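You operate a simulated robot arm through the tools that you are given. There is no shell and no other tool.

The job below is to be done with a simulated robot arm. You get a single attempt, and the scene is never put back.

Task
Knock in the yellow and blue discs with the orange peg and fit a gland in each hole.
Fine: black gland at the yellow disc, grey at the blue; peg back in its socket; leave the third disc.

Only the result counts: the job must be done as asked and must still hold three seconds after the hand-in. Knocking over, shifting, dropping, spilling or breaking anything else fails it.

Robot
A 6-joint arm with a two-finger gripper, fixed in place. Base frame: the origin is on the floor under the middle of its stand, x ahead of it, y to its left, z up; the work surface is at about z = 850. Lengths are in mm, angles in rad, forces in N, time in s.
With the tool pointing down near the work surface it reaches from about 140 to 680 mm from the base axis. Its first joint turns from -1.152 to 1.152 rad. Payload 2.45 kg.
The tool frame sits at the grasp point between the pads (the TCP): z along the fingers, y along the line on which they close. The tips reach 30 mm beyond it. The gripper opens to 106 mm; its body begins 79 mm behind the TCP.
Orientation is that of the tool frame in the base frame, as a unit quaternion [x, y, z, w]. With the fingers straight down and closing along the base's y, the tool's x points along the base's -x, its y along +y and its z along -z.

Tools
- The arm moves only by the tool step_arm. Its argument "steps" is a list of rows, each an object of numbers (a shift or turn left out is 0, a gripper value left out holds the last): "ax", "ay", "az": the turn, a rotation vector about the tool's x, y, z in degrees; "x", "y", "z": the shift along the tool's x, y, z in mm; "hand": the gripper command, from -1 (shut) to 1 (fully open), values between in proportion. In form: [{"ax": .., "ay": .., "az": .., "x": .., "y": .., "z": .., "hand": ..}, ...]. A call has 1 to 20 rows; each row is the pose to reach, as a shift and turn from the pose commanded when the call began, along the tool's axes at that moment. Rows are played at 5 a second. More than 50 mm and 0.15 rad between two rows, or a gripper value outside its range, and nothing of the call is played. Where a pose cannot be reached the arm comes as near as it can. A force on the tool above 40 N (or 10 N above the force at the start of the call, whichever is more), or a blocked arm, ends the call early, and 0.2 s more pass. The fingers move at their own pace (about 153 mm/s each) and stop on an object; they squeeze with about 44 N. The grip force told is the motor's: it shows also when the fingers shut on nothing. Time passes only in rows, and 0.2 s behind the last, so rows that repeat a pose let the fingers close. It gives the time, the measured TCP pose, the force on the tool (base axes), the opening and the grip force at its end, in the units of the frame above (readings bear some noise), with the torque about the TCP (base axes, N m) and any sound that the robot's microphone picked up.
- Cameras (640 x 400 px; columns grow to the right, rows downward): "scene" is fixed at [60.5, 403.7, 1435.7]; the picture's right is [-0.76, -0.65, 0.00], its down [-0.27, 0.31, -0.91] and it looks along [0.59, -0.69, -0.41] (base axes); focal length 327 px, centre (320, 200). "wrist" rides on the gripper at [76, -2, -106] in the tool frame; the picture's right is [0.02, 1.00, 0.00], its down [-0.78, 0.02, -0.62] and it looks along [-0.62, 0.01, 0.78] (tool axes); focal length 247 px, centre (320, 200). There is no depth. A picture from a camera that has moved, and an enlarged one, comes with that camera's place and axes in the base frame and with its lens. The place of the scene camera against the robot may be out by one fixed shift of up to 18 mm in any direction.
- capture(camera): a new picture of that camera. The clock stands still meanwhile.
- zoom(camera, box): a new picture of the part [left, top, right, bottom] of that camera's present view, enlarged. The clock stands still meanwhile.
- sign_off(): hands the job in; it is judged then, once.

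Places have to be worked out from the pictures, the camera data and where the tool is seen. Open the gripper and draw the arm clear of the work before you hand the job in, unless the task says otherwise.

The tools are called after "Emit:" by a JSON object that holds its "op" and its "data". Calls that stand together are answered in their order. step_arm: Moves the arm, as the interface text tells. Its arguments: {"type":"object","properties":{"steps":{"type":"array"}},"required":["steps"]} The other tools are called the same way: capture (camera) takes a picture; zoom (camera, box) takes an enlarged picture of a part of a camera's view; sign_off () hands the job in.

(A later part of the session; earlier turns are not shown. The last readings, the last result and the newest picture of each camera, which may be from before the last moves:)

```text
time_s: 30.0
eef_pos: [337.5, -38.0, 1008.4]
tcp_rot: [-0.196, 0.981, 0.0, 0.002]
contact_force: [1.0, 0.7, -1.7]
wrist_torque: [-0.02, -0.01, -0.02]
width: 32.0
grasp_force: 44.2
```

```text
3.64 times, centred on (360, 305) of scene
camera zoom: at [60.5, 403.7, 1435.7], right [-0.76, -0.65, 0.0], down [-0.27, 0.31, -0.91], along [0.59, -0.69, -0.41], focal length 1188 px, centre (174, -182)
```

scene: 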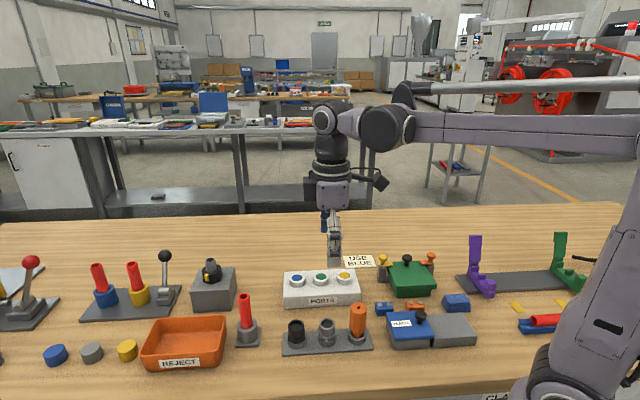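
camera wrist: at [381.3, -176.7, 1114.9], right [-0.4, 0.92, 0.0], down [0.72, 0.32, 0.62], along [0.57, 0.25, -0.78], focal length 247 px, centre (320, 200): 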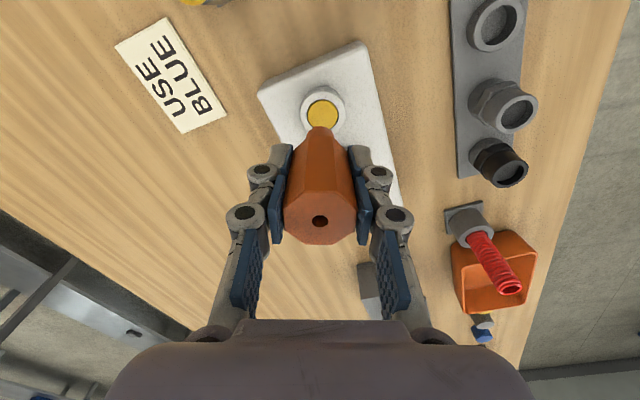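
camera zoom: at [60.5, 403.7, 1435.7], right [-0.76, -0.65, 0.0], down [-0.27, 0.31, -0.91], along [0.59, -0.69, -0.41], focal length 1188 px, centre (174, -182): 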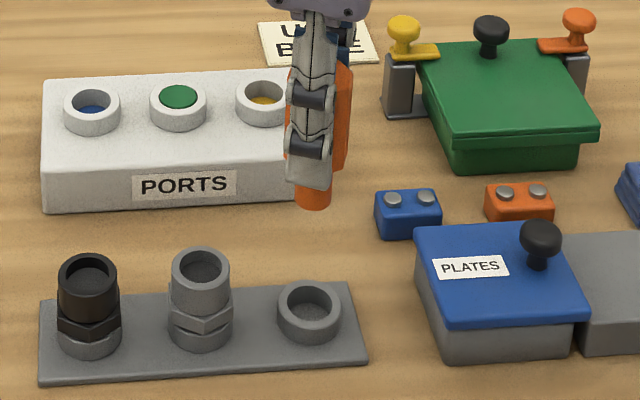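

The socket's image position matches the view right after lift-out within half a pixel, so the peg is aligned. I lower it straight into the socket, slowing near the end.

Emit:
{"op": "step_arm", "data": {"steps": [{"z": 15}, {"z": 30}, {"z": 45}, {"z": 55}, {"z": 63}, {"z": 70}, {"z": 76}, {"z": 81}, {"z": 84}, {"z": 84}]}}

Emit:
{"op": "capture", "data": {"camera": "wrist"}}

Emit:
{"op": "zoom", "data": {"camera": "scene", "box": [310, 250, 410, 360]}}

```text
time_s: 32.2
eef_pos: [335.3, -39.1, 922.5]
tcp_rot: [-0.196, 0.981, 0.0, 0.002]
contact_force: [-0.5, -0.2, -0.7]
wrist_torque: [-0.01, 0.0, 0.0]
width: 32.0
grasp_force: 44.1
```

```text
taken
camera wrist: at [265.3, -68.9, 1029.1], right [-0.4, 0.92, 0.0], down [0.71, 0.32, 0.62], along [0.57, 0.25, -0.78], focal length 247 px, centre (320, 200)
```

wrist: 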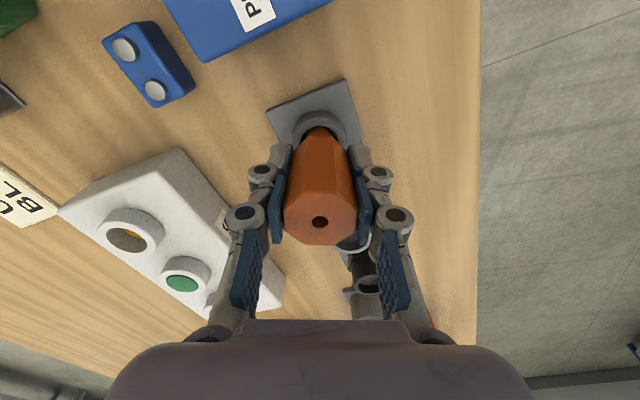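

```text
3.64 times, centred on (360, 305) of scene
camera zoom: at [60.5, 403.7, 1435.7], right [-0.76, -0.65, 0.0], down [-0.27, 0.31, -0.91], along [0.59, -0.69, -0.41], focal length 1188 px, centre (174, -182)
```

zoom: 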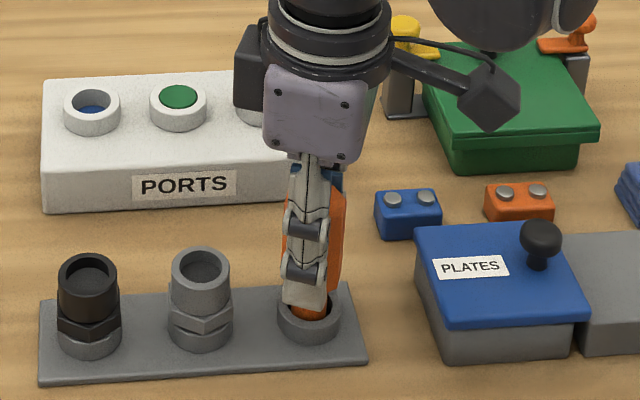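

The peg's shaft is in the socket with about 5 mm to go. I lower in small steps and read the force.

Emit:
{"op": "step_arm", "data": {"steps": [{"z": 1}, {"z": 2}, {"z": 3}, {"z": 4}, {"z": 4.5}]}}

```text
time_s: 33.4
eef_pos: [335.7, -38.7, 917.9]
tcp_rot: [-0.195, 0.981, -0.001, 0.003]
contact_force: [-0.5, -0.2, -0.4]
wrist_torque: [0.02, 0.0, -0.01]
width: 32.0
grasp_force: 44.1
```

No contact yet at TCP z ≈ 918. I go down another 1.5 mm in half-millimetre steps.

Emit:
{"op": "step_arm", "data": {"steps": [{"z": 0.5}, {"z": 1.0}, {"z": 1.5}, {"z": 1.5}]}}

```text
time_s: 34.4
eef_pos: [335.9, -38.3, 916.0]
tcp_rot: [-0.196, 0.981, 0.0, 0.002]
contact_force: [0.0, -1.2, 0.0]
wrist_torque: [0.0, 0.01, -0.01]
width: 32.2
grasp_force: 43.7
```

Still no contact force; I continue down by half millimetres up to 2 mm.

Emit:
{"op": "step_arm", "data": {"steps": [{"z": 0.5}, {"z": 1.0}, {"z": 1.5}, {"z": 2.0}]}}

Emit:
{"op": "capture", "data": {"camera": "wrist"}}

```text
time_s: 35.4
eef_pos: [336.8, -38.7, 915.3]
tcp_rot: [-0.196, 0.981, -0.001, 0.001]
contact_force: [-2.8, -1.8, 29.9]
wrist_torque: [-0.02, 0.17, -0.02]
width: 31.9
grasp_force: 43.4
```

```text
taken
camera wrist: at [265.8, -68.9, 1021.9], right [-0.4, 0.92, 0.0], down [0.72, 0.32, 0.62], along [0.57, 0.25, -0.78], focal length 247 px, centre (320, 200)
```

wrist: 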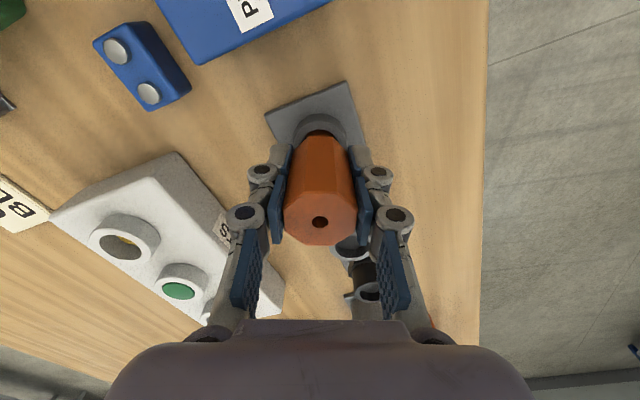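

The peg is seated on the socket floor (30 N). I ease off a millimetre and open the fingers to 70 mm.

Emit:
{"op": "step_arm", "data": {"steps": [{"z": -0.6}, {"z": -1.0}, {"z": -1.0, "hand": 0.32}, {"z": -1.0}, {"z": -1.0}]}}

Emit:
{"op": "capture", "data": {"camera": "wrist"}}

Emit:
{"op": "zoom", "data": {"camera": "scene", "box": [310, 250, 410, 360]}}

```text
time_s: 36.6
eef_pos: [334.8, -38.9, 914.4]
tcp_rot: [-0.196, 0.981, -0.001, 0.001]
contact_force: [0.1, 0.4, 0.0]
wrist_torque: [-0.02, 0.0, 0.01]
width: 70.0
grasp_force: 0.1
```

```text
taken
camera wrist: at [265.5, -68.3, 1021.8], right [-0.4, 0.92, 0.0], down [0.71, 0.32, 0.62], along [0.57, 0.25, -0.78], focal length 247 px, centre (320, 200)
```

wrist: 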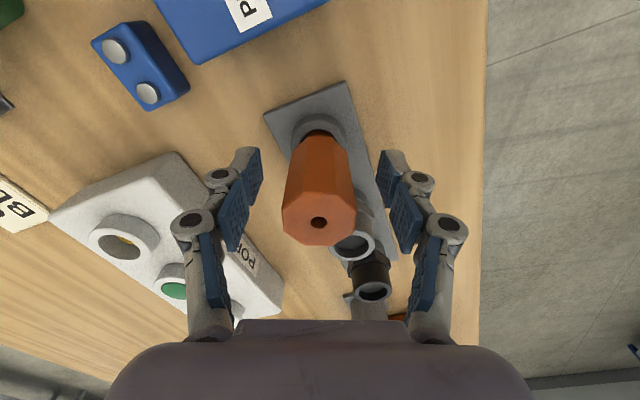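

```text
3.64 times, centred on (360, 305) of scene
camera zoom: at [60.5, 403.7, 1435.7], right [-0.76, -0.65, 0.0], down [-0.27, 0.31, -0.91], along [0.59, -0.69, -0.41], focal length 1188 px, centre (174, -182)
```

zoom: 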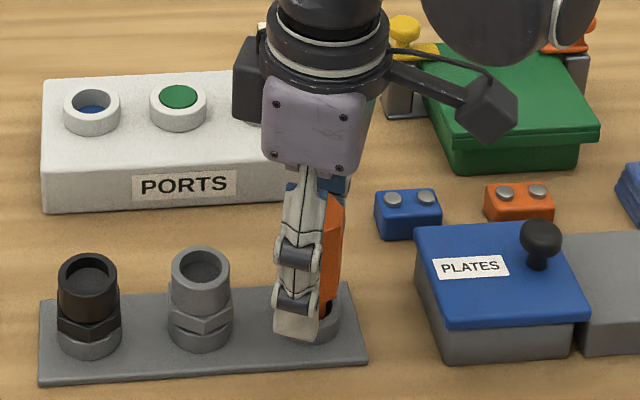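

The peg stands in its socket. I rise straight up clear of it.

Emit:
{"op": "step_arm", "data": {"steps": [{"z": -15}, {"z": -35}, {"z": -60}, {"z": -85}, {"z": -105}, {"z": -105}]}}

Emit:
{"op": "capture", "data": {"camera": "wrist"}}

Emit:
{"op": "zoom", "data": {"camera": "scene", "box": [310, 250, 410, 360]}}

```text
time_s: 38.0
eef_pos: [334.5, -38.4, 1020.0]
tcp_rot: [-0.196, 0.981, -0.001, 0.002]
contact_force: [0.1, -0.4, 0.2]
wrist_torque: [0.0, -0.01, 0.02]
width: 70.2
grasp_force: 0.0
```

```text
taken
camera wrist: at [264.5, -69.4, 1127.0], right [-0.4, 0.92, 0.0], down [0.71, 0.32, 0.62], along [0.57, 0.25, -0.78], focal length 247 px, centre (320, 200)
```

wrist: 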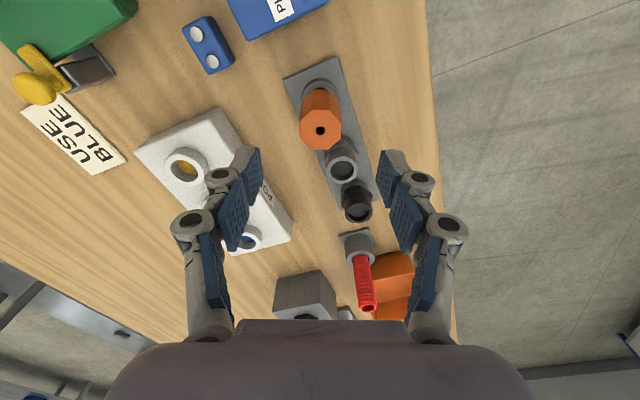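

```text
3.64 times, centred on (360, 305) of scene
camera zoom: at [60.5, 403.7, 1435.7], right [-0.76, -0.65, 0.0], down [-0.27, 0.31, -0.91], along [0.59, -0.69, -0.41], focal length 1188 px, centre (174, -182)
```

zoom: 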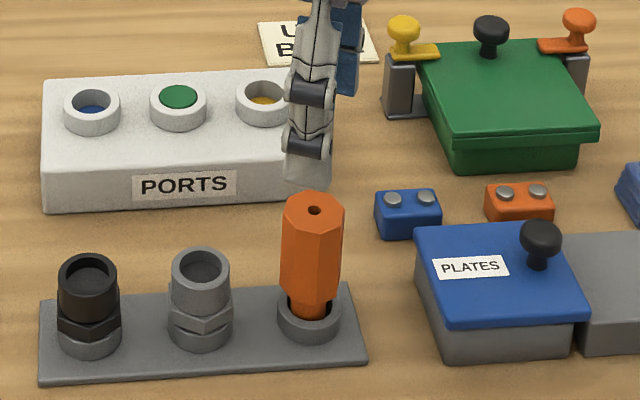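

The peg is upright in its socket. Next is the black gland, estimated at (427, 52) with its top near z ≈ 906; I turn back to yaw -45° and move above it.

Emit:
{"op": "step_arm", "data": {"steps": [{"az": -4.5, "x": -24, "y": 9.6}, {"az": -9, "x": -48, "y": 19.2}, {"az": -13.5, "x": -72, "y": 28.9}, {"az": -18, "x": -96, "y": 38.5}, {"az": -22.5, "x": -120.2, "y": 48.1}, {"az": -22.5, "x": -120.2, "y": 48.1}, {"az": -22.5, "x": -120.2, "y": 48.1}]}}

Emit:
{"op": "capture", "data": {"camera": "wrist"}}

Emit:
{"op": "zoom", "data": {"camera": "wrist", "box": [240, 60, 400, 180]}}

Emit:
{"op": "zoom", "data": {"camera": "scene", "box": [270, 290, 390, 370]}}

```text
time_s: 39.6
eef_pos: [425.5, 52.5, 1020.2]
tcp_rot: [-0.384, 0.923, 0.001, 0.001]
contact_force: [-0.4, 1.1, 0.1]
wrist_torque: [0.0, -0.01, 0.03]
width: 69.7
grasp_force: 0.1
```

```text
taken
camera wrist: at [373.5, -2.4, 1126.9], right [-0.72, 0.69, 0.0], down [0.54, 0.57, 0.62], along [0.43, 0.45, -0.78], focal length 247 px, centre (320, 200)
```

wrist: 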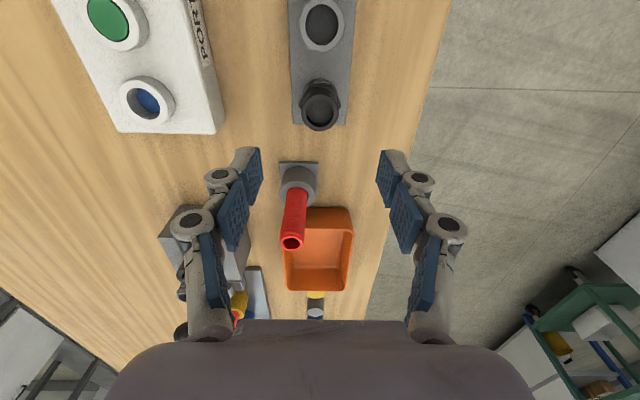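

```text
3.33 times, centred on (320, 120) of wrist
camera zoom: at [373.5, -2.4, 1126.9], right [-0.72, 0.69, 0.0], down [0.54, 0.57, 0.62], along [0.43, 0.45, -0.78], focal length 823 px, centre (320, 467)
```

zoom: 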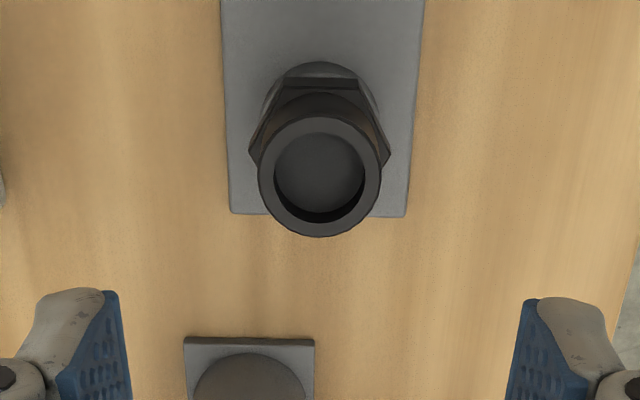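

```text
5.00 times, centred on (330, 330) of scene
camera zoom: at [60.5, 403.7, 1435.7], right [-0.76, -0.65, 0.0], down [-0.27, 0.31, -0.91], along [0.59, -0.69, -0.41], focal length 1633 px, centre (270, -450)
```

zoom: 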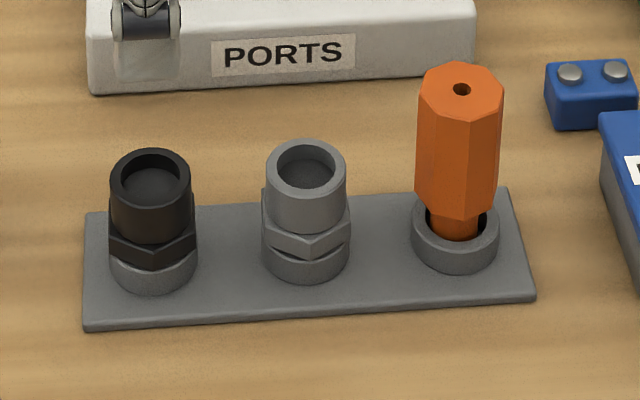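

The black gland is right on the tool axis (top at z ≈ 905, barrel about 33 mm, hex about 38 mm over corners). Its hex corners point along the closing line, so I turn +30° to face flats and descend to TCP ≈ 960 for a closer look.

Emit:
{"op": "step_arm", "data": {"steps": [{"az": 7.5, "z": 15}, {"az": 15, "z": 30}, {"az": 22.5, "z": 45}, {"az": 30, "z": 60}, {"az": 30, "z": 60}]}}

Emit:
{"op": "capture", "data": {"camera": "wrist"}}

Emit:
{"op": "zoom", "data": {"camera": "wrist", "box": [240, 90, 400, 210]}}

Emit:
{"op": "zoom", "data": {"camera": "scene", "box": [260, 270, 380, 360]}}

```text
time_s: 40.8
eef_pos: [427.3, 51.9, 960.8]
tcp_rot: [-0.131, 0.991, 0.0, 0.001]
contact_force: [0.6, 0.1, -0.1]
wrist_torque: [-0.01, 0.02, -0.03]
width: 69.9
grasp_force: 0.1
```

```text
taken
camera wrist: at [352.8, 31.6, 1067.0], right [-0.28, 0.96, 0.0], down [0.75, 0.22, 0.62], along [0.6, 0.17, -0.78], focal length 247 px, centre (320, 200)
```

wrist: 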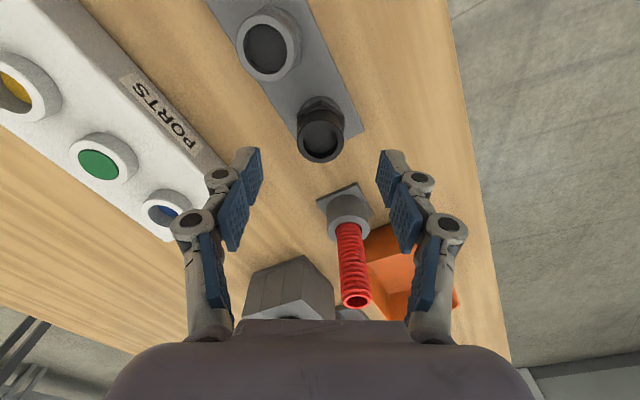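

```text
3.33 times, centred on (320, 150) of wrist
camera zoom: at [352.8, 31.6, 1067.0], right [-0.28, 0.96, 0.0], down [0.75, 0.22, 0.62], along [0.6, 0.17, -0.78], focal length 823 px, centre (320, 367)
```

zoom: 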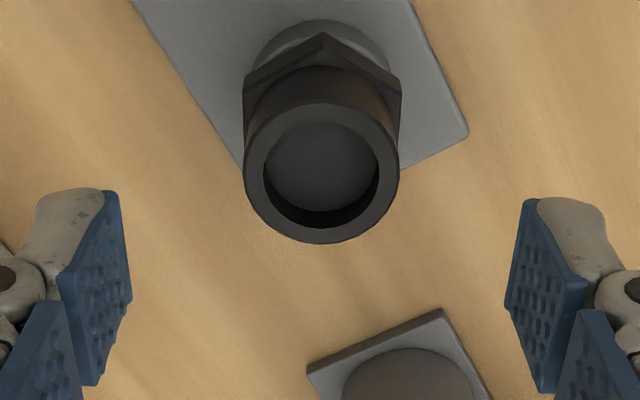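

```text
4.44 times, centred on (320, 315) of scene
camera zoom: at [60.5, 403.7, 1435.7], right [-0.76, -0.65, 0.0], down [-0.27, 0.31, -0.91], along [0.59, -0.69, -0.41], focal length 1451 px, centre (320, -311)
```

zoom: 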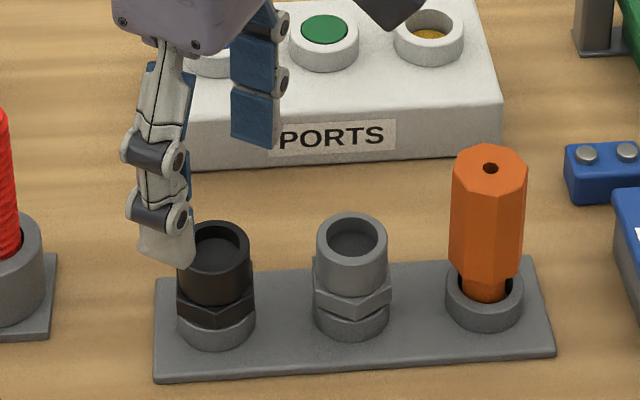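

The gland stays exactly on the axis at the lower height. I go down to TCP z ≈ 911 so the tips end just above the hex and take the barrel, then close.

Emit:
{"op": "step_arm", "data": {"steps": [{"z": 15}, {"z": 30}, {"z": 42}, {"z": 49.5}, {"z": 49.5}]}}

Emit:
{"op": "zoom", "data": {"camera": "wrist", "box": [220, 110, 420, 260]}}

Emit:
{"op": "zoom", "data": {"camera": "scene", "box": [260, 270, 380, 360]}}

```text
time_s: 42.0
eef_pos: [427.8, 52.0, 911.8]
tcp_rot: [-0.13, 0.992, 0.001, 0.001]
contact_force: [-0.4, 0.0, -0.8]
wrist_torque: [0.0, 0.03, -0.01]
width: 70.1
grasp_force: 0.1
```

```text
2.67 times, centred on (320, 185) of wrist
camera zoom: at [354.2, 30.9, 1017.9], right [-0.28, 0.96, 0.0], down [0.75, 0.22, 0.62], along [0.6, 0.17, -0.78], focal length 659 px, centre (320, 240)
```

zoom: 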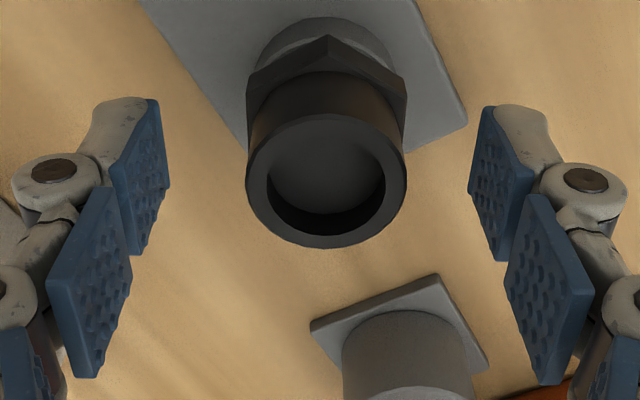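

```text
4.44 times, centred on (320, 315) of scene
camera zoom: at [60.5, 403.7, 1435.7], right [-0.76, -0.65, 0.0], down [-0.27, 0.31, -0.91], along [0.59, -0.69, -0.41], focal length 1451 px, centre (320, -311)
```

zoom: 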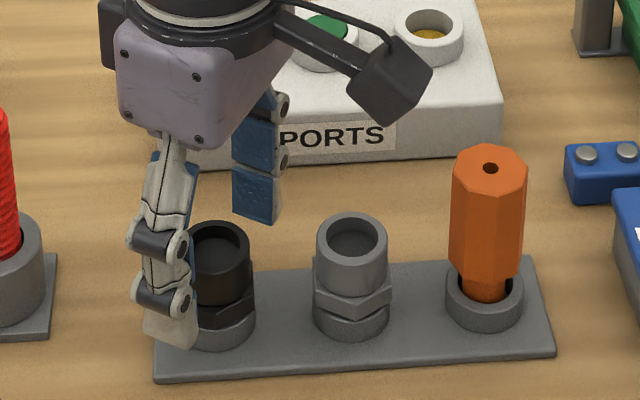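

The barrel sits about 0.7 mm to tool +y of the middle and the tips are just above the hex. I shift that little bit, raise 1 mm for margin and close.

Emit:
{"op": "step_arm", "data": {"steps": [{"y": 0.7, "z": -1}, {"y": 0.7, "z": -1, "hand": -1}, {"y": 0.7, "z": -1}, {"y": 0.7, "z": -1}, {"y": 0.7, "z": -1}]}}

Emit:
{"op": "zoom", "data": {"camera": "wrist", "box": [220, 110, 420, 260]}}

Emit:
{"op": "zoom", "data": {"camera": "scene", "box": [260, 270, 380, 360]}}

```text
time_s: 43.2
eef_pos: [427.5, 52.6, 913.1]
tcp_rot: [-0.131, 0.991, 0.0, 0.003]
contact_force: [-0.2, -0.2, 1.5]
wrist_torque: [0.0, -0.02, -0.01]
width: 31.6
grasp_force: 44.4
```

```text
2.67 times, centred on (320, 185) of wrist
camera zoom: at [354.3, 31.6, 1019.2], right [-0.28, 0.96, 0.0], down [0.75, 0.22, 0.62], along [0.6, 0.17, -0.78], focal length 659 px, centre (320, 240)
```

zoom: 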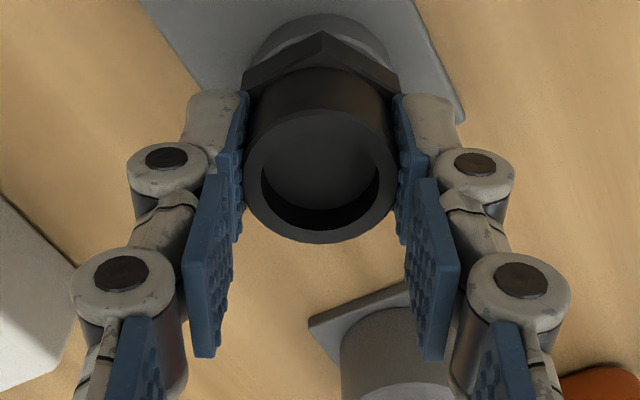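

```text
4.44 times, centred on (320, 315) of scene
camera zoom: at [60.4, 403.7, 1435.7], right [-0.76, -0.65, 0.0], down [-0.27, 0.31, -0.91], along [0.59, -0.69, -0.41], focal length 1451 px, centre (320, -311)
```

zoom: 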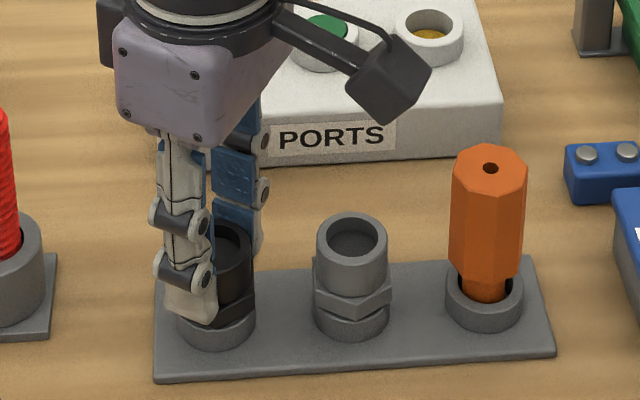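

The barrel is held at 31.6 mm with 44 N. I lift it straight up and check the shank below the hex.

Emit:
{"op": "step_arm", "data": {"steps": [{"z": -6}, {"z": -12}, {"z": -20}, {"z": -30}, {"z": -45}, {"z": -60}, {"z": -75}, {"z": -90}, {"z": -90}]}}

Emit:
{"op": "capture", "data": {"camera": "wrist"}}

Emit:
{"op": "zoom", "data": {"camera": "scene", "box": [260, 250, 380, 350]}}

```text
time_s: 45.2
eef_pos: [427.4, 51.8, 1005.0]
tcp_rot: [-0.132, 0.991, 0.0, 0.002]
contact_force: [0.8, -0.5, -0.1]
wrist_torque: [0.01, 0.02, 0.03]
width: 31.7
grasp_force: 44.0
```

```text
taken
camera wrist: at [353.7, 31.7, 1110.1], right [-0.28, 0.96, 0.0], down [0.75, 0.22, 0.62], along [0.6, 0.17, -0.78], focal length 247 px, centre (320, 200)
```

wrist: 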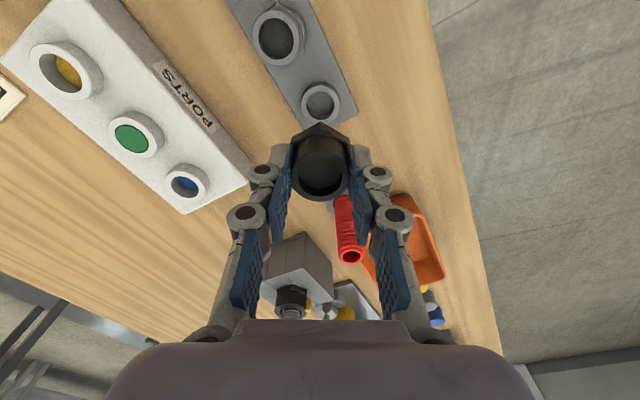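

```text
4.00 times, centred on (320, 300) of scene
camera zoom: at [60.5, 403.7, 1435.7], right [-0.76, -0.65, 0.0], down [-0.27, 0.31, -0.91], along [0.59, -0.69, -0.41], focal length 1306 px, centre (320, -200)
```

zoom: 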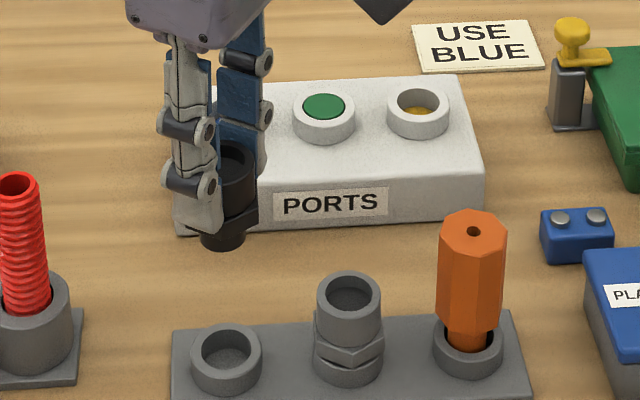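

The gland came out cleanly; its shank is about 22 mm thick and some 12 mm long, ending about 56 mm below the TCP. I carry it to above the yellow hole at (449.8, -145).

Emit:
{"op": "step_arm", "data": {"steps": [{"x": 4.2, "y": -28}, {"x": 8.4, "y": -56}, {"x": 12.6, "y": -84}, {"x": 16.8, "y": -112}, {"x": 21, "y": -140}, {"x": 25.2, "y": -168}, {"x": 29.4, "y": -196.3}, {"x": 29.4, "y": -196.3}, {"x": 29.4, "y": -196.3}]}}

Emit:
{"op": "capture", "data": {"camera": "wrist"}}

Emit:
{"op": "zoom", "data": {"camera": "wrist", "box": [260, 70, 380, 160]}}

Emit:
{"op": "zoom", "data": {"camera": "scene", "box": [290, 210, 390, 300]}}

```text
time_s: 47.2
eef_pos: [450.2, -145.9, 1000.5]
tcp_rot: [-0.131, 0.991, 0.001, 0.003]
contact_force: [0.0, 0.2, 0.3]
wrist_torque: [-0.01, -0.02, 0.01]
width: 31.5
grasp_force: 44.2
```

```text
taken
camera wrist: at [376.8, -166.7, 1108.7], right [-0.28, 0.96, 0.0], down [0.75, 0.22, 0.62], along [0.6, 0.17, -0.78], focal length 247 px, centre (320, 200)
```

wrist: 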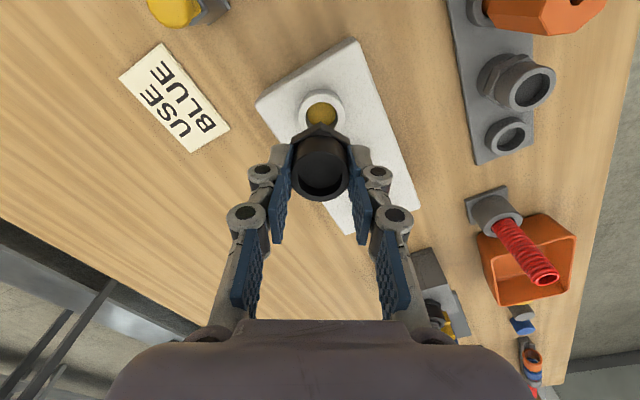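

```text
4.44 times, centred on (320, 115) of wrist
camera zoom: at [376.8, -166.7, 1108.7], right [-0.28, 0.96, 0.0], down [0.75, 0.22, 0.62], along [0.6, 0.17, -0.78], focal length 1098 px, centre (320, 578)
```

zoom: 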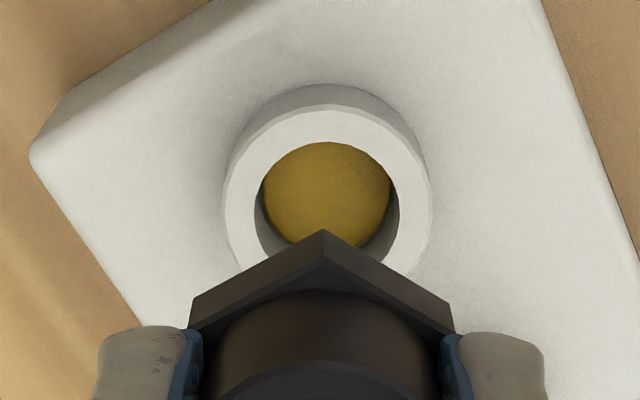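

```text
4.44 times, centred on (340, 255) of scene
camera zoom: at [60.5, 403.7, 1435.7], right [-0.76, -0.65, 0.0], down [-0.27, 0.31, -0.91], along [0.59, -0.69, -0.41], focal length 1451 px, centre (231, -44)
```

zoom: 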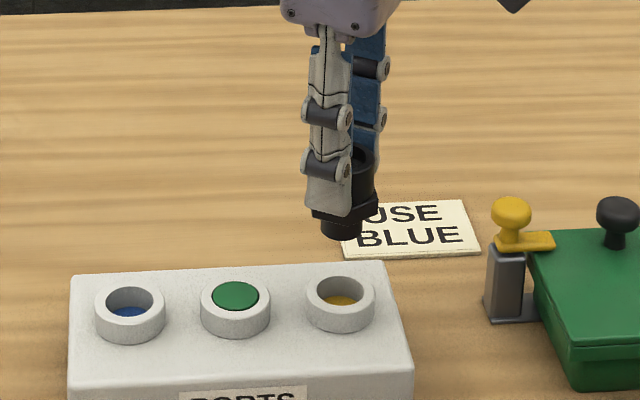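

The gland hangs over the yellow port, within a millimetre or two. I nudge it (+0.7 x, +0.5 y tool) and go down 28 mm to compare shank and hole up close.

Emit:
{"op": "step_arm", "data": {"steps": [{"x": 0.7, "y": 0.5, "z": 8}, {"x": 0.7, "y": 0.5, "z": 16}, {"x": 0.7, "y": 0.5, "z": 24}, {"x": 0.7, "y": 0.5, "z": 28}, {"x": 0.7, "y": 0.5, "z": 28}]}}

Emit:
{"op": "zoom", "data": {"camera": "wrist", "box": [260, 70, 380, 160]}}

Emit:
{"op": "zoom", "data": {"camera": "scene", "box": [310, 230, 380, 285]}}

```text
time_s: 48.4
eef_pos: [449.3, -143.9, 973.5]
tcp_rot: [-0.132, 0.991, 0.0, 0.002]
contact_force: [0.4, 0.1, 0.0]
wrist_torque: [-0.01, -0.04, -0.02]
width: 31.5
grasp_force: 44.1
```

```text
4.44 times, centred on (320, 115) of wrist
camera zoom: at [376.0, -165.2, 1080.5], right [-0.28, 0.96, 0.0], down [0.75, 0.22, 0.62], along [0.6, 0.17, -0.78], focal length 1098 px, centre (320, 578)
```

zoom: 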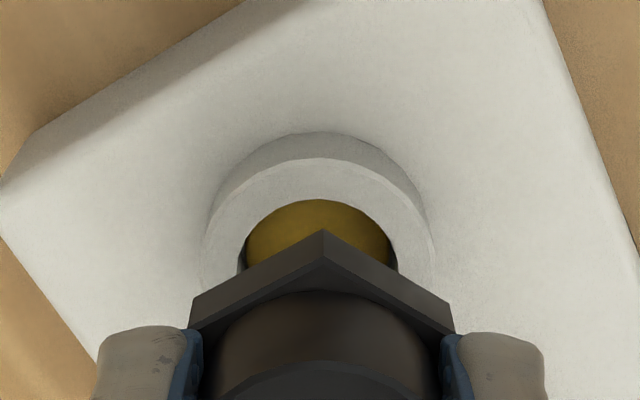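

```text
7.27 times, centred on (345, 258) of scene
camera zoom: at [60.5, 403.7, 1435.7], right [-0.76, -0.65, 0.0], down [-0.27, 0.31, -0.91], along [0.59, -0.69, -0.41], focal length 2375 px, centre (138, -218)
```

zoom: 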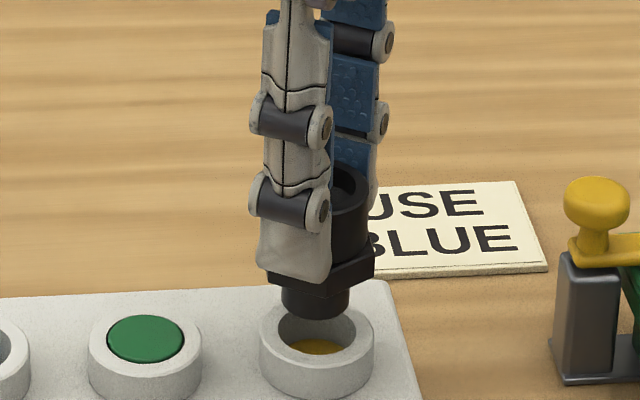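

Wrist and scene views agree to within a millimetre: the gland needs about 0.7 mm in tool +x and 0.4 mm in tool -y. I correct and lower slowly in 1.5 mm steps into the hole, watching the force.

Emit:
{"op": "step_arm", "data": {"steps": [{"x": 0.7, "y": -0.4, "z": 1.5}, {"x": 0.7, "y": -0.4, "z": 3}, {"x": 0.7, "y": -0.4, "z": 4.5}, {"x": 0.7, "y": -0.4, "z": 6}, {"x": 0.7, "y": -0.4, "z": 7.5}, {"x": 0.7, "y": -0.4, "z": 9}, {"x": 0.7, "y": -0.4, "z": 10}, {"x": 0.7, "y": -0.4, "z": 10}]}}

Emit:
{"op": "zoom", "data": {"camera": "wrist", "box": [260, 70, 380, 160]}}

Emit:
{"op": "zoom", "data": {"camera": "scene", "box": [310, 230, 380, 285]}}

```text
time_s: 50.2
eef_pos: [449.2, -145.4, 964.9]
tcp_rot: [-0.132, 0.991, 0.0, 0.002]
contact_force: [-0.9, -0.1, 0.4]
wrist_torque: [0.0, 0.02, 0.03]
width: 32.0
grasp_force: 44.0
```

```text
4.44 times, centred on (320, 115) of wrist
camera zoom: at [375.5, -165.8, 1071.1], right [-0.28, 0.96, 0.0], down [0.75, 0.22, 0.62], along [0.6, 0.17, -0.78], focal length 1098 px, centre (320, 578)
```

zoom: 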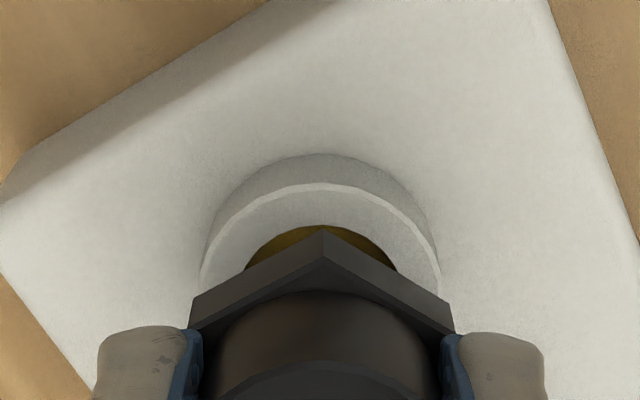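

```text
7.27 times, centred on (345, 258) of scene
camera zoom: at [60.5, 403.7, 1435.7], right [-0.76, -0.65, 0.0], down [-0.27, 0.31, -0.91], along [0.59, -0.69, -0.41], focal length 2375 px, centre (138, -218)
```

zoom: 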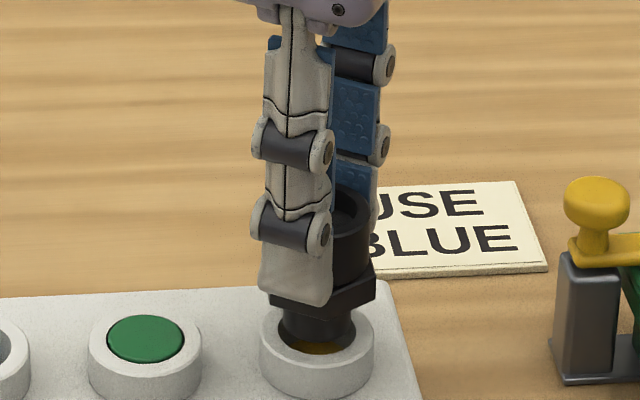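

Shank and hole line up and the shank is about to enter with no contact. I continue down in 1 mm steps.

Emit:
{"op": "step_arm", "data": {"steps": [{"z": 1}, {"z": 2}, {"z": 3}, {"z": 4}, {"z": 5}, {"z": 6}, {"z": 7}, {"z": 8}, {"z": 9}, {"z": 10}, {"z": 11}]}}

Emit:
{"op": "zoom", "data": {"camera": "wrist", "box": [260, 70, 380, 160]}}

Emit:
{"op": "zoom", "data": {"camera": "scene", "box": [310, 230, 380, 285]}}

```text
time_s: 52.6
eef_pos: [448.7, -145.2, 953.4]
tcp_rot: [-0.132, 0.991, 0.0, 0.001]
contact_force: [0.2, 0.2, 0.1]
wrist_torque: [0.01, 0.03, -0.01]
width: 31.6
grasp_force: 43.8
```

```text
4.44 times, centred on (320, 115) of wrist
camera zoom: at [375.2, -166.0, 1060.2], right [-0.28, 0.96, 0.0], down [0.75, 0.22, 0.62], along [0.6, 0.17, -0.78], focal length 1098 px, centre (320, 578)
```

zoom: 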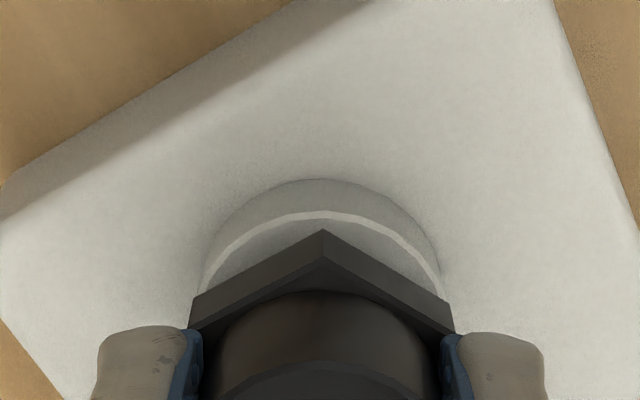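

```text
7.27 times, centred on (345, 258) of scene
camera zoom: at [60.5, 403.7, 1435.7], right [-0.76, -0.65, 0.0], down [-0.27, 0.31, -0.91], along [0.59, -0.69, -0.41], focal length 2375 px, centre (138, -218)
```

zoom: 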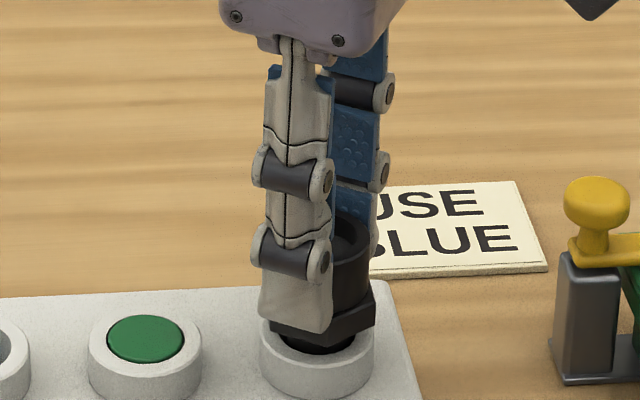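

The shank is in the hole with no force. I lower the last 5 mm or so until the hex seats on the rim.

Emit:
{"op": "step_arm", "data": {"steps": [{"z": 1}, {"z": 2}, {"z": 3}, {"z": 3.5}, {"z": 4}, {"z": 4.5}]}}

Emit:
{"op": "zoom", "data": {"camera": "scene", "box": [310, 230, 380, 285]}}

```text
time_s: 54.0
eef_pos: [448.7, -144.3, 949.1]
tcp_rot: [-0.132, 0.991, 0.0, 0.002]
contact_force: [1.1, -0.5, -0.1]
wrist_torque: [0.04, 0.01, 0.02]
width: 31.6
grasp_force: 43.6
```

```text
7.27 times, centred on (345, 258) of scene
camera zoom: at [60.5, 403.7, 1435.7], right [-0.76, -0.65, 0.0], down [-0.27, 0.31, -0.91], along [0.59, -0.69, -0.41], focal length 2375 px, centre (138, -218)
```

zoom: 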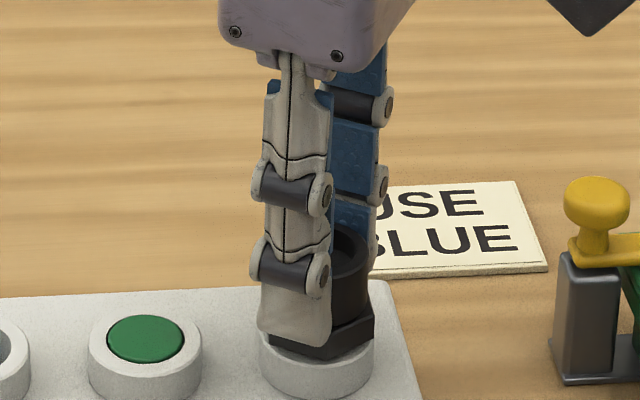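

Still no contact at TCP ≈ 949; I go on in half-millimetre steps for up to 3 mm.

Emit:
{"op": "step_arm", "data": {"steps": [{"z": 0.5}, {"z": 1.0}, {"z": 1.5}, {"z": 2.0}]}}

Emit:
{"op": "zoom", "data": {"camera": "scene", "box": [310, 230, 380, 285]}}

```text
time_s: 55.0
eef_pos: [448.6, -144.2, 946.5]
tcp_rot: [-0.13, 0.991, 0.0, 0.002]
contact_force: [-1.2, 0.4, 5.8]
wrist_torque: [0.0, 0.02, 0.03]
width: 31.6
grasp_force: 43.8
```

```text
7.27 times, centred on (345, 258) of scene
camera zoom: at [60.4, 403.7, 1435.7], right [-0.76, -0.65, 0.0], down [-0.27, 0.31, -0.91], along [0.59, -0.69, -0.41], focal length 2375 px, centre (138, -218)
```

zoom: 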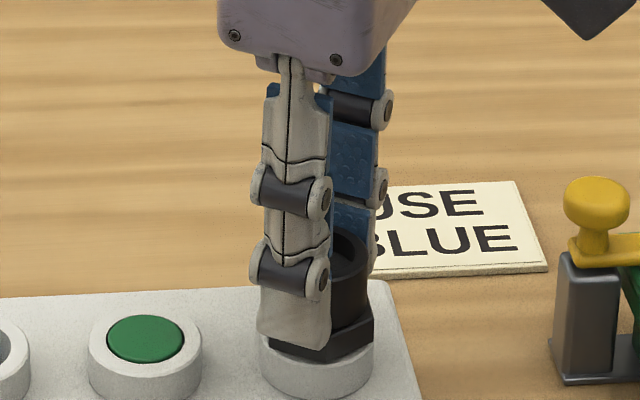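

Contact begins (about 6 N): the hex is on the rim. I press another half to one millimetre to make sure it is fully seated.

Emit:
{"op": "step_arm", "data": {"steps": [{"z": 0.4}, {"z": 0.8}, {"z": 0.8}]}}

Emit:
{"op": "zoom", "data": {"camera": "scene", "box": [310, 230, 380, 285]}}

Emit:
{"op": "zoom", "data": {"camera": "wrist", "box": [240, 90, 400, 210]}}

```text
time_s: 55.8
eef_pos: [448.7, -144.4, 947.4]
tcp_rot: [-0.131, 0.991, -0.001, 0.002]
contact_force: [-2.1, -2.3, 7.5]
wrist_torque: [-0.05, 0.07, -0.02]
width: 31.5
grasp_force: 43.7
```

```text
7.27 times, centred on (345, 258) of scene
camera zoom: at [60.3, 403.7, 1435.7], right [-0.76, -0.65, 0.0], down [-0.27, 0.31, -0.91], along [0.59, -0.69, -0.41], focal length 2375 px, centre (138, -218)
```

zoom: 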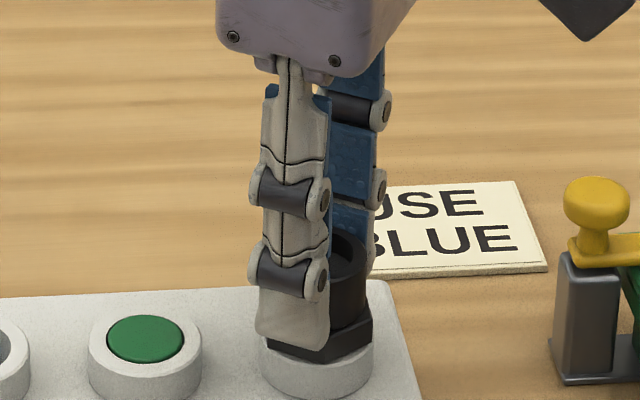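

```text
3.33 times, centred on (320, 150) of wrist
camera zoom: at [375.7, -165.4, 1053.1], right [-0.28, 0.96, 0.0], down [0.75, 0.22, 0.62], along [0.6, 0.17, -0.78], focal length 823 px, centre (320, 367)
```

zoom: 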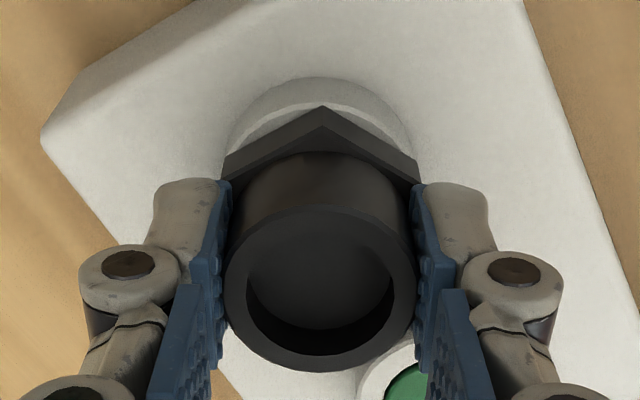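

The hex sits flat on the rim all round. I ease off half a millimetre and open the fingers to 60 mm.

Emit:
{"op": "step_arm", "data": {"steps": [{"z": -0.5}, {"z": -0.5, "hand": 0.13}, {"z": -0.5}, {"z": -0.5}]}}

Emit:
{"op": "zoom", "data": {"camera": "wrist", "box": [240, 90, 400, 210]}}

Emit:
{"op": "zoom", "data": {"camera": "scene", "box": [310, 230, 380, 285]}}

```text
time_s: 56.8
eef_pos: [448.7, -143.8, 947.3]
tcp_rot: [-0.131, 0.991, 0.0, 0.001]
contact_force: [-0.7, 0.2, 0.3]
wrist_torque: [-0.02, -0.01, 0.0]
width: 60.2
grasp_force: 0.0
```

```text
3.33 times, centred on (320, 150) of wrist
camera zoom: at [375.6, -165.0, 1053.1], right [-0.28, 0.96, 0.0], down [0.75, 0.22, 0.62], along [0.6, 0.17, -0.78], focal length 823 px, centre (320, 367)
```

zoom: 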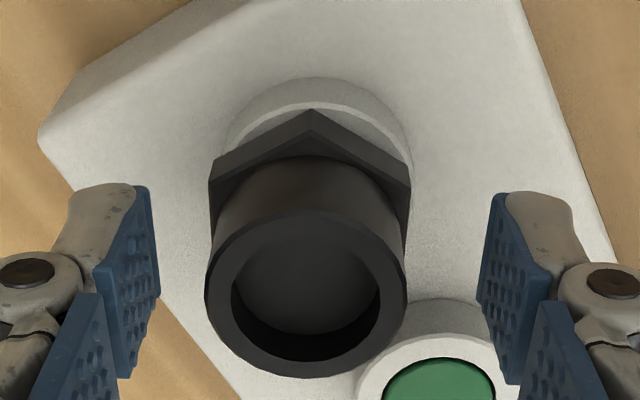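

```text
7.27 times, centred on (345, 258) of scene
camera zoom: at [60.5, 403.7, 1435.7], right [-0.76, -0.65, 0.0], down [-0.27, 0.31, -0.91], along [0.59, -0.69, -0.41], focal length 2375 px, centre (138, -218)
```

zoom: 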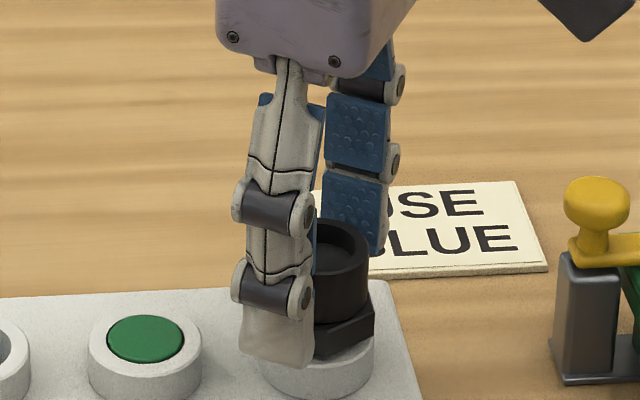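

On opening, the gland slid about 2 mm toward tool -y but looks upright in the port. I rise straight up and inspect it from both cameras.

Emit:
{"op": "step_arm", "data": {"steps": [{"z": -10}, {"z": -25}, {"z": -45}, {"z": -65}, {"z": -65}]}}

Emit:
{"op": "zoom", "data": {"camera": "wrist", "box": [240, 60, 400, 180]}}

Emit:
{"op": "zoom", "data": {"camera": "scene", "box": [310, 230, 380, 285]}}

```text
time_s: 58.0
eef_pos: [450.1, -144.3, 1011.8]
tcp_rot: [-0.132, 0.991, 0.0, 0.002]
contact_force: [0.3, 0.0, -0.3]
wrist_torque: [0.0, -0.01, 0.0]
width: 59.9
grasp_force: 0.1
```

```text
3.33 times, centred on (320, 120) of wrist
camera zoom: at [376.1, -165.7, 1118.2], right [-0.28, 0.96, 0.0], down [0.75, 0.22, 0.62], along [0.6, 0.17, -0.78], focal length 823 px, centre (320, 467)
```

zoom: 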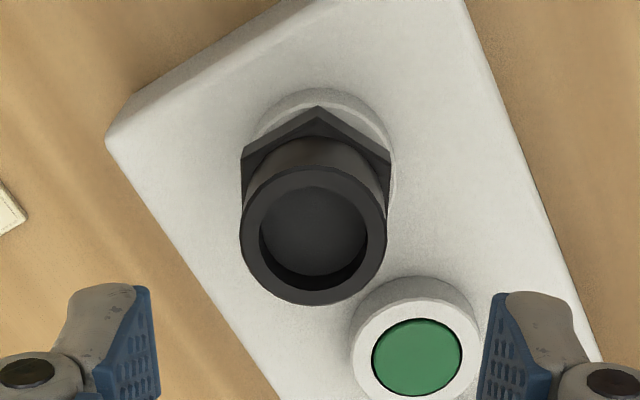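

```text
7.27 times, centred on (345, 258) of scene
camera zoom: at [60.5, 403.7, 1435.7], right [-0.76, -0.65, 0.0], down [-0.27, 0.31, -0.91], along [0.59, -0.69, -0.41], focal length 2375 px, centre (138, -218)
```

zoom: 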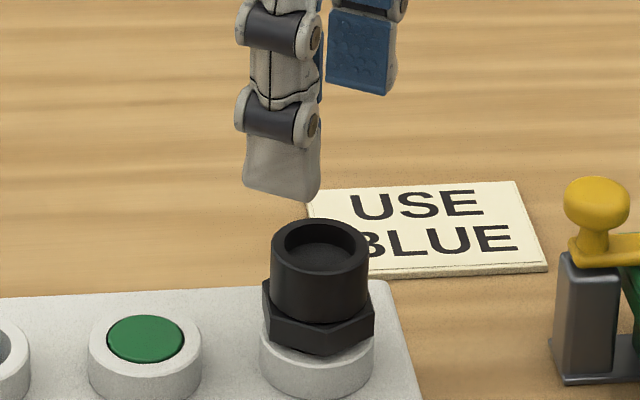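

From above and from the side the gland looks upright and seated, only pushed to one side of its clearance. I zoom tightly to check the seam between hex and rim.

Emit:
{"op": "zoom", "data": {"camera": "scene", "box": [328, 250, 368, 280]}}

Emit:
{"op": "zoom", "data": {"camera": "wrist", "box": [280, 75, 360, 155]}}

```text
13.33 times, centred on (348, 265) of scene
camera zoom: at [60.5, 403.7, 1435.7], right [-0.76, -0.65, 0.0], down [-0.27, 0.31, -0.91], along [0.59, -0.69, -0.41], focal length 4354 px, centre (-53, -667)
```

zoom: 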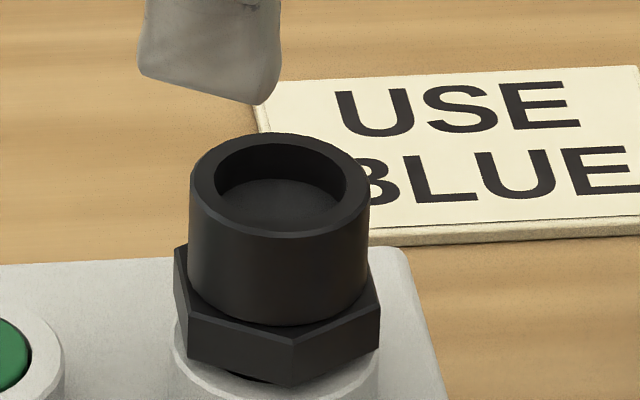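

```text
5.00 times, centred on (320, 115) of wrist
camera zoom: at [376.1, -165.7, 1118.2], right [-0.28, 0.96, 0.0], down [0.75, 0.22, 0.62], along [0.6, 0.17, -0.78], focal length 1235 px, centre (320, 625)
```

zoom: 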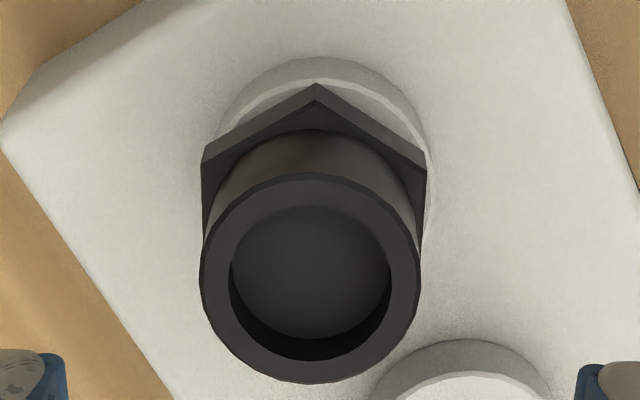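

There is a thin dark arc under the front of the hex. I compare with how the grey gland sits in its rack socket to judge whether the black one is fully down.

Emit:
{"op": "zoom", "data": {"camera": "scene", "box": [307, 310, 347, 340]}}

Emit:
{"op": "zoom", "data": {"camera": "scene", "box": [332, 264, 362, 284]}}

```text
13.33 times, centred on (327, 325) of scene
camera zoom: at [60.5, 403.7, 1435.7], right [-0.76, -0.65, 0.0], down [-0.27, 0.31, -0.91], along [0.59, -0.69, -0.41], focal length 4354 px, centre (227, -1467)
```

zoom: 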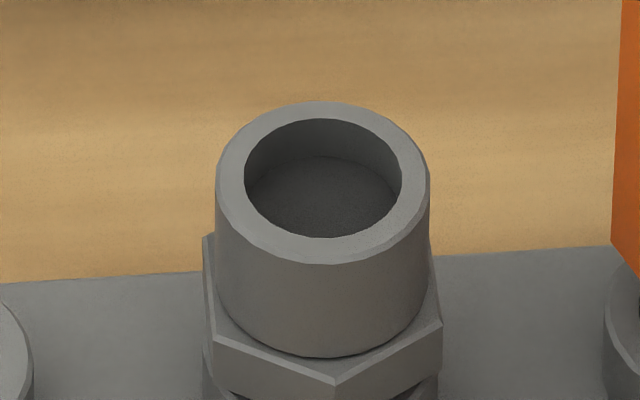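

```text
16.00 times, centred on (347, 274) of scene
camera zoom: at [60.5, 403.7, 1435.7], right [-0.76, -0.65, 0.0], down [-0.27, 0.31, -0.91], along [0.59, -0.69, -0.41], focal length 5225 px, centre (-112, -984)
```

zoom: 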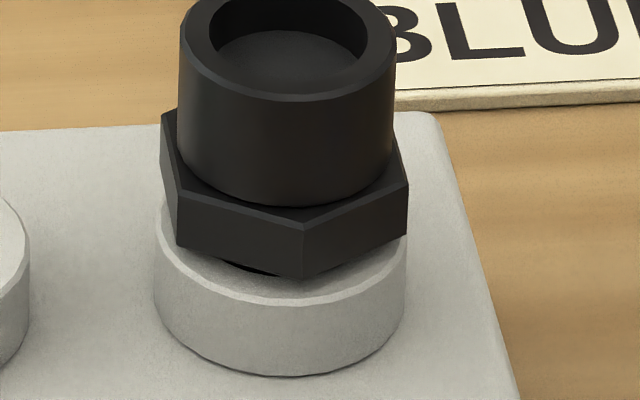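

The hex may be standing a few millimetres proud. I compare with the grey gland's hex and ring in the rack at the same magnification.

Emit:
{"op": "zoom", "data": {"camera": "scene", "box": [312, 328, 342, 348]}}

Emit:
{"op": "zoom", "data": {"camera": "scene", "box": [282, 325, 312, 345]}}

```text
16.00 times, centred on (327, 338) of scene
camera zoom: at [60.5, 403.7, 1435.7], right [-0.76, -0.65, 0.0], down [-0.27, 0.31, -0.91], along [0.59, -0.69, -0.41], focal length 5225 px, centre (208, -2008)
```

zoom: 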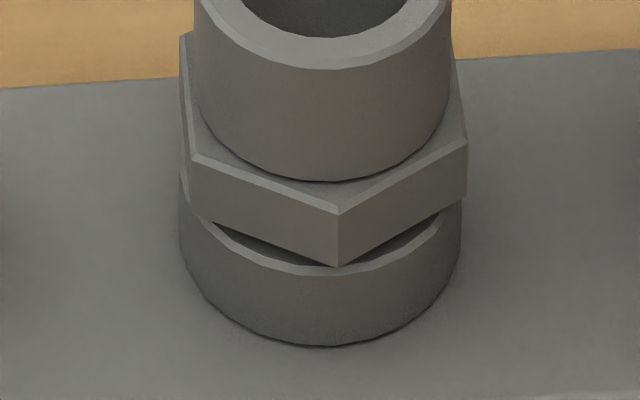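

```text
16.00 times, centred on (297, 335) of scene
camera zoom: at [60.5, 403.7, 1435.7], right [-0.76, -0.65, 0.0], down [-0.27, 0.31, -0.91], along [0.59, -0.69, -0.41], focal length 5225 px, centre (688, -1960)
```

zoom: 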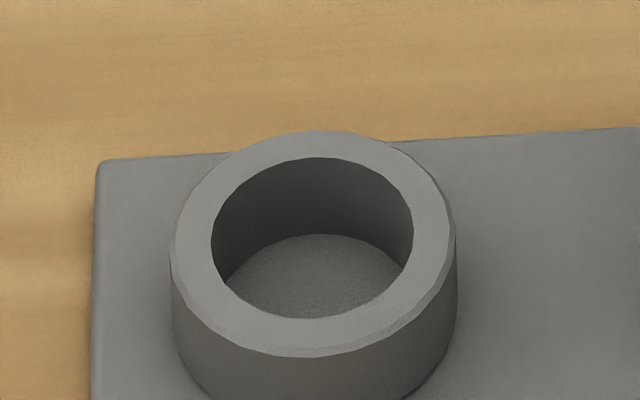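

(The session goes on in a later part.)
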